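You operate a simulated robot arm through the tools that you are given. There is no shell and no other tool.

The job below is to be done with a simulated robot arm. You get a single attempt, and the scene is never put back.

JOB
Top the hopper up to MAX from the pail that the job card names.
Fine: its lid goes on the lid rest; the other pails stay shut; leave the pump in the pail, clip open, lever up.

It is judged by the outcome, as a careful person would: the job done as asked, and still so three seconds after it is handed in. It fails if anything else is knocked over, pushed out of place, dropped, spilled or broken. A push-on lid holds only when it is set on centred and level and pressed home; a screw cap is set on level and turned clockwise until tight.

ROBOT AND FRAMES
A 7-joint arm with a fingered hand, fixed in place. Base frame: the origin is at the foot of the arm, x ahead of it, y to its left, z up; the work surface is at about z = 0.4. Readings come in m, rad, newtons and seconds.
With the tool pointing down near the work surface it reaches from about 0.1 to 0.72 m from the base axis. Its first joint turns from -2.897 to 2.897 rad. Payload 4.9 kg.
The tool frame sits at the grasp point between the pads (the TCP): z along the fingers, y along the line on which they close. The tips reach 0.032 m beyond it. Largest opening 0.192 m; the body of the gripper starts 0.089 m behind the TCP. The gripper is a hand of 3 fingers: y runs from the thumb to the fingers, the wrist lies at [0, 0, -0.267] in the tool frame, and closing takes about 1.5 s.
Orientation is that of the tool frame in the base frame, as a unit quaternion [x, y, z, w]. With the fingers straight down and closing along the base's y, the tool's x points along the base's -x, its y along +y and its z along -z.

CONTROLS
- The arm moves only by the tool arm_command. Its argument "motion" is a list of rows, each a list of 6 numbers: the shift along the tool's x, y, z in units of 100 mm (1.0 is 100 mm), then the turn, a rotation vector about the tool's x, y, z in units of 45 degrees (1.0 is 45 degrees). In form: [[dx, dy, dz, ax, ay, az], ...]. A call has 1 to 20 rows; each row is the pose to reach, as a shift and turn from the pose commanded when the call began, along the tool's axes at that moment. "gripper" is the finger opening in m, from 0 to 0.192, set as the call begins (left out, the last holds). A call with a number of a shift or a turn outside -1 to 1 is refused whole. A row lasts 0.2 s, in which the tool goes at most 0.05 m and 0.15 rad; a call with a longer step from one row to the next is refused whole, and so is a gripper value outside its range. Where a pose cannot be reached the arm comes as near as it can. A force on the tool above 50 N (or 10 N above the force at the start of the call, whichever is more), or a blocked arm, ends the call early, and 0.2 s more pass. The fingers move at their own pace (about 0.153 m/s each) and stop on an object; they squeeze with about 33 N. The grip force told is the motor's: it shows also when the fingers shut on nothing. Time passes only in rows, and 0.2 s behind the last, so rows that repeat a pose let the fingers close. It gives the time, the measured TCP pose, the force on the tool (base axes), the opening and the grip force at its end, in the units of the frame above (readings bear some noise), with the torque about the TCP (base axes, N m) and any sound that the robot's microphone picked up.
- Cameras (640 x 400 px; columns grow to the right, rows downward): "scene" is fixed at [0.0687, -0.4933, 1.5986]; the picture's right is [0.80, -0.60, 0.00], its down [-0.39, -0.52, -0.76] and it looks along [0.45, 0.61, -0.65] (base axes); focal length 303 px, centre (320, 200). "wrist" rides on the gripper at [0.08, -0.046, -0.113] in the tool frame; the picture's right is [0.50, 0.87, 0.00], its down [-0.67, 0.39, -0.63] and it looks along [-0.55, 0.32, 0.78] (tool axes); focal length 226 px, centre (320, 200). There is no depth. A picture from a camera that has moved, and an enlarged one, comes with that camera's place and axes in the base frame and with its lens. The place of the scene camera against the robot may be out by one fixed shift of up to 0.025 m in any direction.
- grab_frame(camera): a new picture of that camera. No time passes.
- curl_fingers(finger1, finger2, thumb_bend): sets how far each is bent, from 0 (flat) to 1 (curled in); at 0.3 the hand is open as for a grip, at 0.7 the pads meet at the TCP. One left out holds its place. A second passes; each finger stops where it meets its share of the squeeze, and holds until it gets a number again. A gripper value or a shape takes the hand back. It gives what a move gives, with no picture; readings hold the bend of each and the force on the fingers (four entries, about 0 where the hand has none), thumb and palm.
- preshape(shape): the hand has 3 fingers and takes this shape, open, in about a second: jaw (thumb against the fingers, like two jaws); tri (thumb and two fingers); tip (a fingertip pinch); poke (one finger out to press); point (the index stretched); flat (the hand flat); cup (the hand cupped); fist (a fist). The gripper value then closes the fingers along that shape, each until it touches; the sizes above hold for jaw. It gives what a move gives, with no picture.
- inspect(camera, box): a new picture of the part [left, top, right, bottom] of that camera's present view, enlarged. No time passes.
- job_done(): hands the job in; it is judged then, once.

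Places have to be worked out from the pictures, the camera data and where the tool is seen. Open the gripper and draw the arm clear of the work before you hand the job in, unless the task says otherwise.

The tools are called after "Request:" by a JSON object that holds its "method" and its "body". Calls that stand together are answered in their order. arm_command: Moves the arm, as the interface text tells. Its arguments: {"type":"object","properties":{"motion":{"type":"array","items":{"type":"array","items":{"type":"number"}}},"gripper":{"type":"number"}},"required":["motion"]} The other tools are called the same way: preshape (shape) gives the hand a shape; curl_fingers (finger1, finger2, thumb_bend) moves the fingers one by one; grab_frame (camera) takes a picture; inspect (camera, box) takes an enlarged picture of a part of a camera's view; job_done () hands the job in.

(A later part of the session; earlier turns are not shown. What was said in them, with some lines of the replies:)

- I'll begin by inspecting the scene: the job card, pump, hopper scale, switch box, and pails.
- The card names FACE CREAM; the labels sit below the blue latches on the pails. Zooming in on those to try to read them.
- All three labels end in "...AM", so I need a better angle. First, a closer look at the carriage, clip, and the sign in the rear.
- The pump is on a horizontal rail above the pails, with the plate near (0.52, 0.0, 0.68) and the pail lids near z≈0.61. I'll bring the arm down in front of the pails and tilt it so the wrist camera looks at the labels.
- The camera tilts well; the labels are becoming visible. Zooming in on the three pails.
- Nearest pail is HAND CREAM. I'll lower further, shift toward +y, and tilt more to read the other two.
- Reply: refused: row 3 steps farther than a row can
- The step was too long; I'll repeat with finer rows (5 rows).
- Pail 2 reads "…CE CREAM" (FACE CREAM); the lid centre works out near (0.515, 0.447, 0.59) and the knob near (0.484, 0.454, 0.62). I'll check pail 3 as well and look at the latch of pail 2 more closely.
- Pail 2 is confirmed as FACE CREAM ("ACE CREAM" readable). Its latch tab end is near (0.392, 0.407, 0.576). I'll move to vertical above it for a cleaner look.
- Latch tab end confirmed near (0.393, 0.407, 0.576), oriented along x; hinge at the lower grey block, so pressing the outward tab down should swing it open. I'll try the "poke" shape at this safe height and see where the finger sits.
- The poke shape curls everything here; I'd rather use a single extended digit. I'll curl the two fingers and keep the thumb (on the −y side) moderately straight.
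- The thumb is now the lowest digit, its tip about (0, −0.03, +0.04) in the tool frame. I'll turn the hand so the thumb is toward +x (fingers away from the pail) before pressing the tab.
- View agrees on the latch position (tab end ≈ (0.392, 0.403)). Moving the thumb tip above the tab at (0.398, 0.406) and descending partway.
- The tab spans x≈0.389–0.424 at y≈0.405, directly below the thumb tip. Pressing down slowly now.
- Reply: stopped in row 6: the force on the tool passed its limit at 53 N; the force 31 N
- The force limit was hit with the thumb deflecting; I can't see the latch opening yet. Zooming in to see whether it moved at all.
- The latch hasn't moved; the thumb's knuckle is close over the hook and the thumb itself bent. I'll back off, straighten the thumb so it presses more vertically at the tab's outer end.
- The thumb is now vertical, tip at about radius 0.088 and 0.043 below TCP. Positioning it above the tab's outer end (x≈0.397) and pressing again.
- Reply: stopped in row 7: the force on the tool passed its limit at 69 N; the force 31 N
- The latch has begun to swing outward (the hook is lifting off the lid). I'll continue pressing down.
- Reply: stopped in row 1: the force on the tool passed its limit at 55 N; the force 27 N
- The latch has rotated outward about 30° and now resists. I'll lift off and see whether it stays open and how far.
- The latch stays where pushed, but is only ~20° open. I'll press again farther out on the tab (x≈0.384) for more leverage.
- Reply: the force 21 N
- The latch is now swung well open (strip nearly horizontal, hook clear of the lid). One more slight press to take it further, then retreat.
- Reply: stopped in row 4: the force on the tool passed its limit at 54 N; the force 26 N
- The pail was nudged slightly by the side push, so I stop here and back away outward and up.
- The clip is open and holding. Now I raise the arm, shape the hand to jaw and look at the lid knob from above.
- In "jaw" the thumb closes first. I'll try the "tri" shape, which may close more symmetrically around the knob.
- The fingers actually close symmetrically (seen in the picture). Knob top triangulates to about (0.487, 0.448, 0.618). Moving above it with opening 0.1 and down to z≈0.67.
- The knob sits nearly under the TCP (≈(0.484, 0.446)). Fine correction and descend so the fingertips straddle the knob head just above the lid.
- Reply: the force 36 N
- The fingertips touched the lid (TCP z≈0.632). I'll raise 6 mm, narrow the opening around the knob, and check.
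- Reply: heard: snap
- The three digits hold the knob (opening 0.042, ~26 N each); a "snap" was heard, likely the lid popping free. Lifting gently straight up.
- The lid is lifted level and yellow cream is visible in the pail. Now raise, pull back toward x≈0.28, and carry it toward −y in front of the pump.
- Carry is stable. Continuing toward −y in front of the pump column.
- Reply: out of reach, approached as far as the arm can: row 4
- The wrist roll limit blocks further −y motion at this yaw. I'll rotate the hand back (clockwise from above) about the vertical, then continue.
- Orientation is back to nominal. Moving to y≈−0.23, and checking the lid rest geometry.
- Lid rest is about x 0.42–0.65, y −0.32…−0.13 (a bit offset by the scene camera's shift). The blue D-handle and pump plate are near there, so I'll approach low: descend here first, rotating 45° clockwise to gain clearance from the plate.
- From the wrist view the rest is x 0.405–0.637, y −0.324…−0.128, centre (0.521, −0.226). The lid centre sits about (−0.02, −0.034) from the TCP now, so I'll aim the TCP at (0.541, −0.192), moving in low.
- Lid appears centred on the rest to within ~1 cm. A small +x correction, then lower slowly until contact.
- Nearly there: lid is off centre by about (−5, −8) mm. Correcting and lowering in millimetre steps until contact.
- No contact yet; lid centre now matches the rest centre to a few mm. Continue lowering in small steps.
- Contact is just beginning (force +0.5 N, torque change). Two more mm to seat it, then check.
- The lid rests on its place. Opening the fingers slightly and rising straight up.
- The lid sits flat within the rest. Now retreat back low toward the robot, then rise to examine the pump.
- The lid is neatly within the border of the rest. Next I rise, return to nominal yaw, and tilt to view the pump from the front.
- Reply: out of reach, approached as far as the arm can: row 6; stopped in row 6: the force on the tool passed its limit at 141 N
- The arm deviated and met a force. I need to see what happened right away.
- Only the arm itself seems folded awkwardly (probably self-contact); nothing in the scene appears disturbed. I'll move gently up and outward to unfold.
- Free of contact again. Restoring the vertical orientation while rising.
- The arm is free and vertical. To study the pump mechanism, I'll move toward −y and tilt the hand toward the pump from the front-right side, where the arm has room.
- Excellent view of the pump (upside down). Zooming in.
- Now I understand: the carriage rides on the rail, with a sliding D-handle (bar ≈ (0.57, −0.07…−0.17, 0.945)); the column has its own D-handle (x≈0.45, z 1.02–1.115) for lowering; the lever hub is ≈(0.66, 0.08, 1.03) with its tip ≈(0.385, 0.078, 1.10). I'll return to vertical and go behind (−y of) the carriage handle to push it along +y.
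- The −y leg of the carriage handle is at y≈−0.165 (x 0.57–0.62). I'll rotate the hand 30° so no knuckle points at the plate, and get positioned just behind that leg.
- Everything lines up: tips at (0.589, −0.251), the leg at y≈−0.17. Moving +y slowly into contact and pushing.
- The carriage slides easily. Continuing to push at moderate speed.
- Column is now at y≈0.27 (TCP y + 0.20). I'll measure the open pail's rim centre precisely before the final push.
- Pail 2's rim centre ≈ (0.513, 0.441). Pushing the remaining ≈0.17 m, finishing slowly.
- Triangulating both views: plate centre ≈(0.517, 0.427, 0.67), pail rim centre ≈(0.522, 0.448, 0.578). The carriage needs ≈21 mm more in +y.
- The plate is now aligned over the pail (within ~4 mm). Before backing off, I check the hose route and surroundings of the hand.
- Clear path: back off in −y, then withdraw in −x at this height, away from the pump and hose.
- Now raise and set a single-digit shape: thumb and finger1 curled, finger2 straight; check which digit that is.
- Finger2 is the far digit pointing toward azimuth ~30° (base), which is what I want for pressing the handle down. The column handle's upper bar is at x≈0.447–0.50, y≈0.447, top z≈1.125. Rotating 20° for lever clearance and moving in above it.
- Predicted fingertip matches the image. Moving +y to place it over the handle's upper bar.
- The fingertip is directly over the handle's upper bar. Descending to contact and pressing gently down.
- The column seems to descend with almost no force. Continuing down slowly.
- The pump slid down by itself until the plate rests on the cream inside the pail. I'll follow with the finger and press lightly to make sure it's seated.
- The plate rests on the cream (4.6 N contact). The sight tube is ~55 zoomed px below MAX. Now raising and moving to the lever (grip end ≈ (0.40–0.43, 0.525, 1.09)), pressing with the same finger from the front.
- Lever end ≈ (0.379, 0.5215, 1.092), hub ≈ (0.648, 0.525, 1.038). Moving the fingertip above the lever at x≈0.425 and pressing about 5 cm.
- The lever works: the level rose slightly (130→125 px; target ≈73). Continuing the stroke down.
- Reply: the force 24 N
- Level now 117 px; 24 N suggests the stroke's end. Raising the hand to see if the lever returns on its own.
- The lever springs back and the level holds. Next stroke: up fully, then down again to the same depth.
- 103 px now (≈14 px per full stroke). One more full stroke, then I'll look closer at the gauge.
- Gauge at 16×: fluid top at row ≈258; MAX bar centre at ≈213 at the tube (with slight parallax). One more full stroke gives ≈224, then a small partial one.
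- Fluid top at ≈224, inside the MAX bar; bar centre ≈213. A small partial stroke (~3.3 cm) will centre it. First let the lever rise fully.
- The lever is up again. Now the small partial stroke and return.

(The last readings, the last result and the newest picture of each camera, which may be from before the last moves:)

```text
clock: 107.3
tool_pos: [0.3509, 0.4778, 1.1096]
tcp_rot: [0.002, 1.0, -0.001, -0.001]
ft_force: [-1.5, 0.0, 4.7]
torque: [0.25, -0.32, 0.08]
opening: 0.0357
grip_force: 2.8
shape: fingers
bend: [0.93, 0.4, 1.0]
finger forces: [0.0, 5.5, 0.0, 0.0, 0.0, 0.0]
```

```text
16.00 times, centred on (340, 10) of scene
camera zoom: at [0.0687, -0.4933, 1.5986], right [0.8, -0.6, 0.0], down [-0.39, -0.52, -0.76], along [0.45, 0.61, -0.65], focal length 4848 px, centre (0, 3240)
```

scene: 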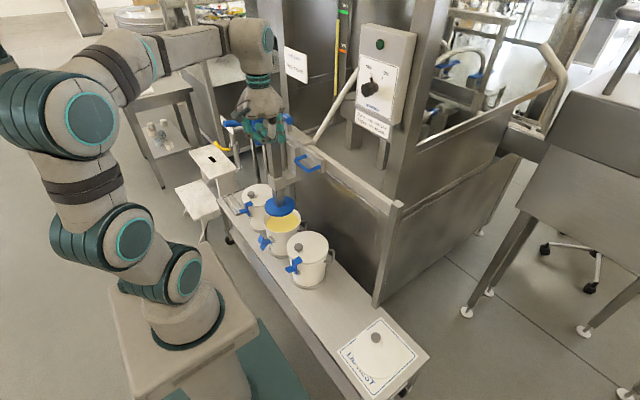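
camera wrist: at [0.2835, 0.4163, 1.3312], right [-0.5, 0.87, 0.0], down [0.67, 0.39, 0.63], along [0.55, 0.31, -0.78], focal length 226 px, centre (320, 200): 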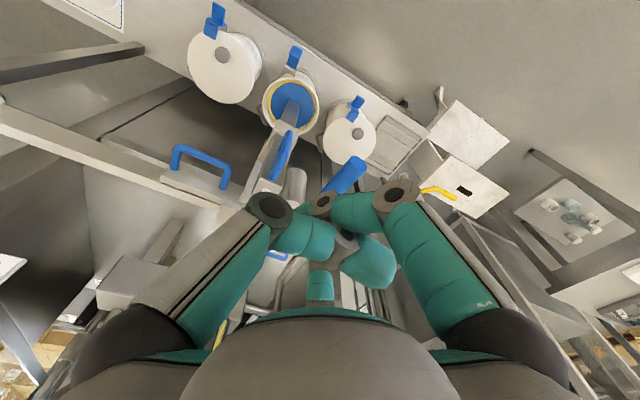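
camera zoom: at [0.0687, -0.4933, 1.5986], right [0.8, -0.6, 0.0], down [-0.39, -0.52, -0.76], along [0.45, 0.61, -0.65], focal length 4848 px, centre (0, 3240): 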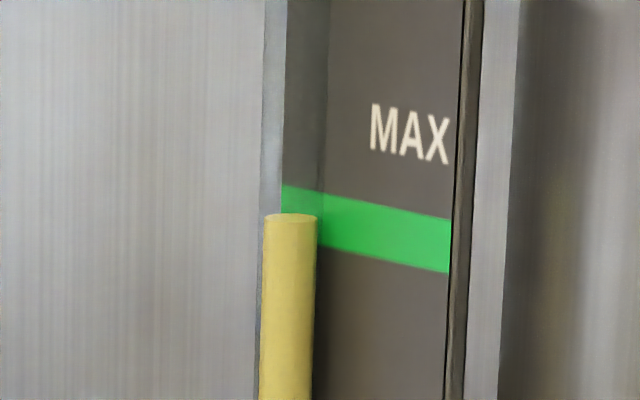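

The level is now centred on the MAX bar. Letting the lever rise fully and retreating up and back.

Request:
{"method": "arm_command", "body": {"motion": [[0, 0, -0.2, 0, 0, 0], [0, 0, -0.4, 0, 0, 0], [0, 0, -0.6, 0, 0, 0], [0, 0, -0.8, 0, 0, 0], [0, 0, -1, 0, 0, 0]]}}

Request:
{"method": "arm_command", "body": {"motion": [[0.2, -0.15, -0.15, 0, 0, 0], [0.4, -0.3, -0.3, 0, 0, 0], [0.6, -0.45, -0.45, 0, 0, 0], [0.8, -0.6, -0.5, 0, 0, 0]]}}

Request:
{"method": "preshape", "body": {"shape": "jaw"}}

Request:
{"method": "grab_frame", "body": {"camera": "scene"}}

Request:
{"method": "inspect", "body": {"camera": "scene", "box": [220, 100, 340, 300]}}

Request:
{"method": "inspect", "body": {"camera": "scene", "box": [330, 0, 350, 20]}}

Request:
{"method": "grab_frame", "body": {"camera": "wrist"}}

```text
clock: 108.5
tool_pos: [0.351, 0.4776, 1.2091]
tcp_rot: [0.001, 1.0, -0.001, -0.001]
ft_force: [0.2, 0.0, 0.0]
torque: [-0.01, 0.02, 0.0]
opening: 0.0358
grip_force: 0.0
shape: fingers
bend: [0.93, 0.4, 1.0]
finger forces: [0.0, 0.0, 0.0, 0.0, 0.0, 0.0]
```

```text
clock: 109.5
tool_pos: [0.2706, 0.419, 1.2575]
tcp_rot: [0.001, 1.0, -0.002, -0.002]
ft_force: [0.0, 0.6, 0.1]
torque: [-0.03, 0.01, 0.0]
opening: 0.0359
grip_force: 0.1
shape: fingers
bend: [0.93, 0.4, 1.0]
finger forces: [0.0, 0.1, 0.1, 0.0, 0.1, 0.0]
```

```text
clock: 110.4
tool_pos: [0.272, 0.4194, 1.2592]
tcp_rot: [0.002, 1.0, -0.001, -0.001]
ft_force: [-0.2, -0.4, 0.1]
torque: [0.01, -0.02, -0.02]
opening: 0.1918
grip_force: 0.0
shape: jaw
bend: [0.3, 0.3, 0.3]
finger forces: [0.0, 0.0, 0.1, 0.0, 0.0, 0.0]
```

```text
taken
```

scene: 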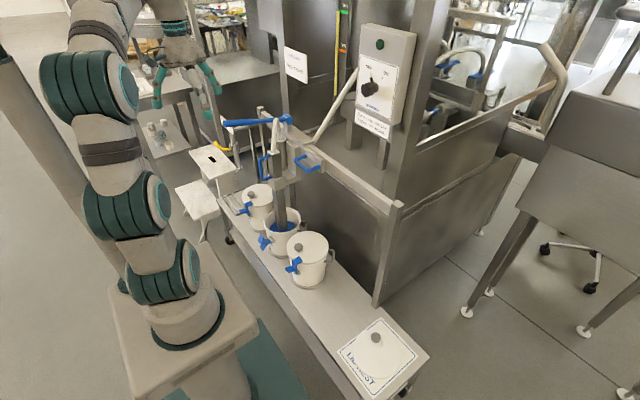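

```text
2.00 times, centred on (280, 200) of scene
camera zoom: at [0.0687, -0.4933, 1.5986], right [0.8, -0.6, 0.0], down [-0.39, -0.52, -0.76], along [0.45, 0.61, -0.65], focal length 606 px, centre (400, 200)
```

zoom: 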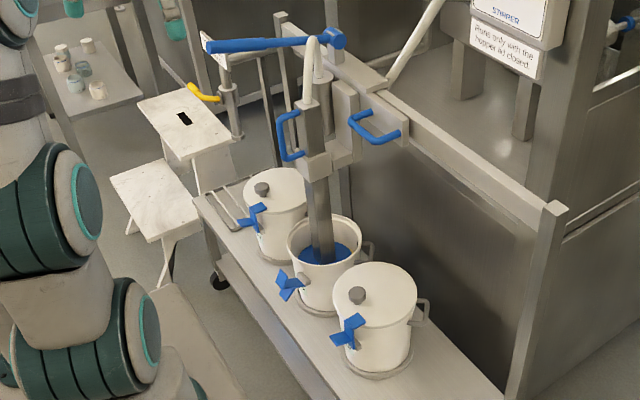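

```text
16.00 times, centred on (340, 10) of scene
camera zoom: at [0.0687, -0.4933, 1.5986], right [0.8, -0.6, 0.0], down [-0.39, -0.52, -0.76], along [0.45, 0.61, -0.65], focal length 4848 px, centre (0, 3240)
```

zoom: 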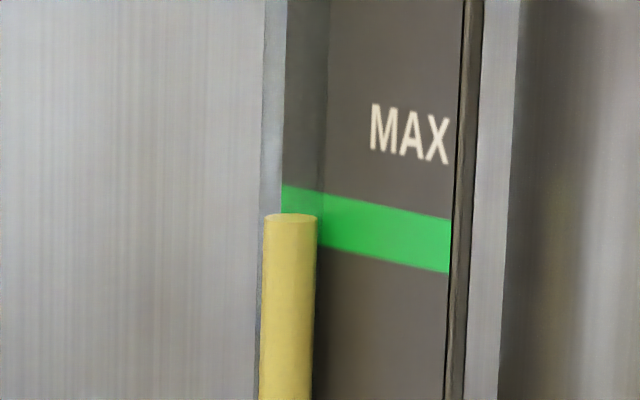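

```text
taken
camera wrist: at [0.1918, 0.3746, 1.3714], right [-0.5, 0.87, 0.0], down [0.67, 0.39, 0.63], along [0.55, 0.31, -0.78], focal length 226 px, centre (320, 200)
```

wrist: 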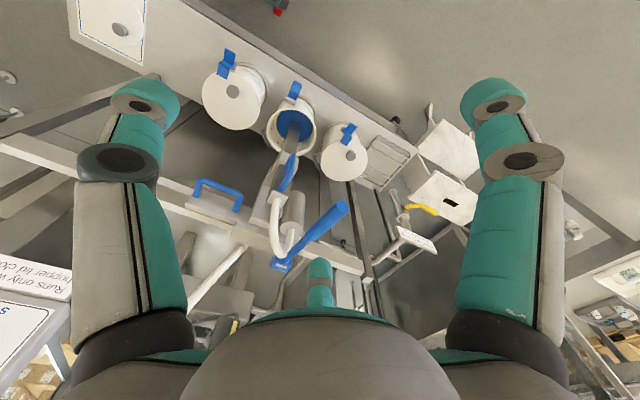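

Final checks: the level is at MAX and holding, the pump is in the FACE CREAM pail, the clip is open, and the lever is up. The lid is on its rest, the other pails are shut, and the hand is open and clear. Handing in.

Request:
{"method": "job_done", "body": {}}

```text
The job is handed in.
```

The hopper is topped up to MAX from the FACE CREAM pail, which is the middle one, and the job is handed in.

- **Level:** in the last picture the gauge sat at the centre of the green MAX bar. It took four full lever strokes and one short one, and it was holding when I handed in.
- **Lid:** it lies flat on the lid rest, inside the printed border.
- **Pump:** it is left in the pail with the lever up and the pail's clip open.
- **Other pails:** both are still shut.

Two things happened along the way:

- **Pail nudged:** pressing the clip open pushed the FACE CREAM pail about 4 mm. It is still standing in its ring.
- **Arm contact:** while I was repositioning, the arm folded in awkwardly and hit something with a force of 141 N, most likely itself. The pictures afterwards showed nothing in the scene disturbed.
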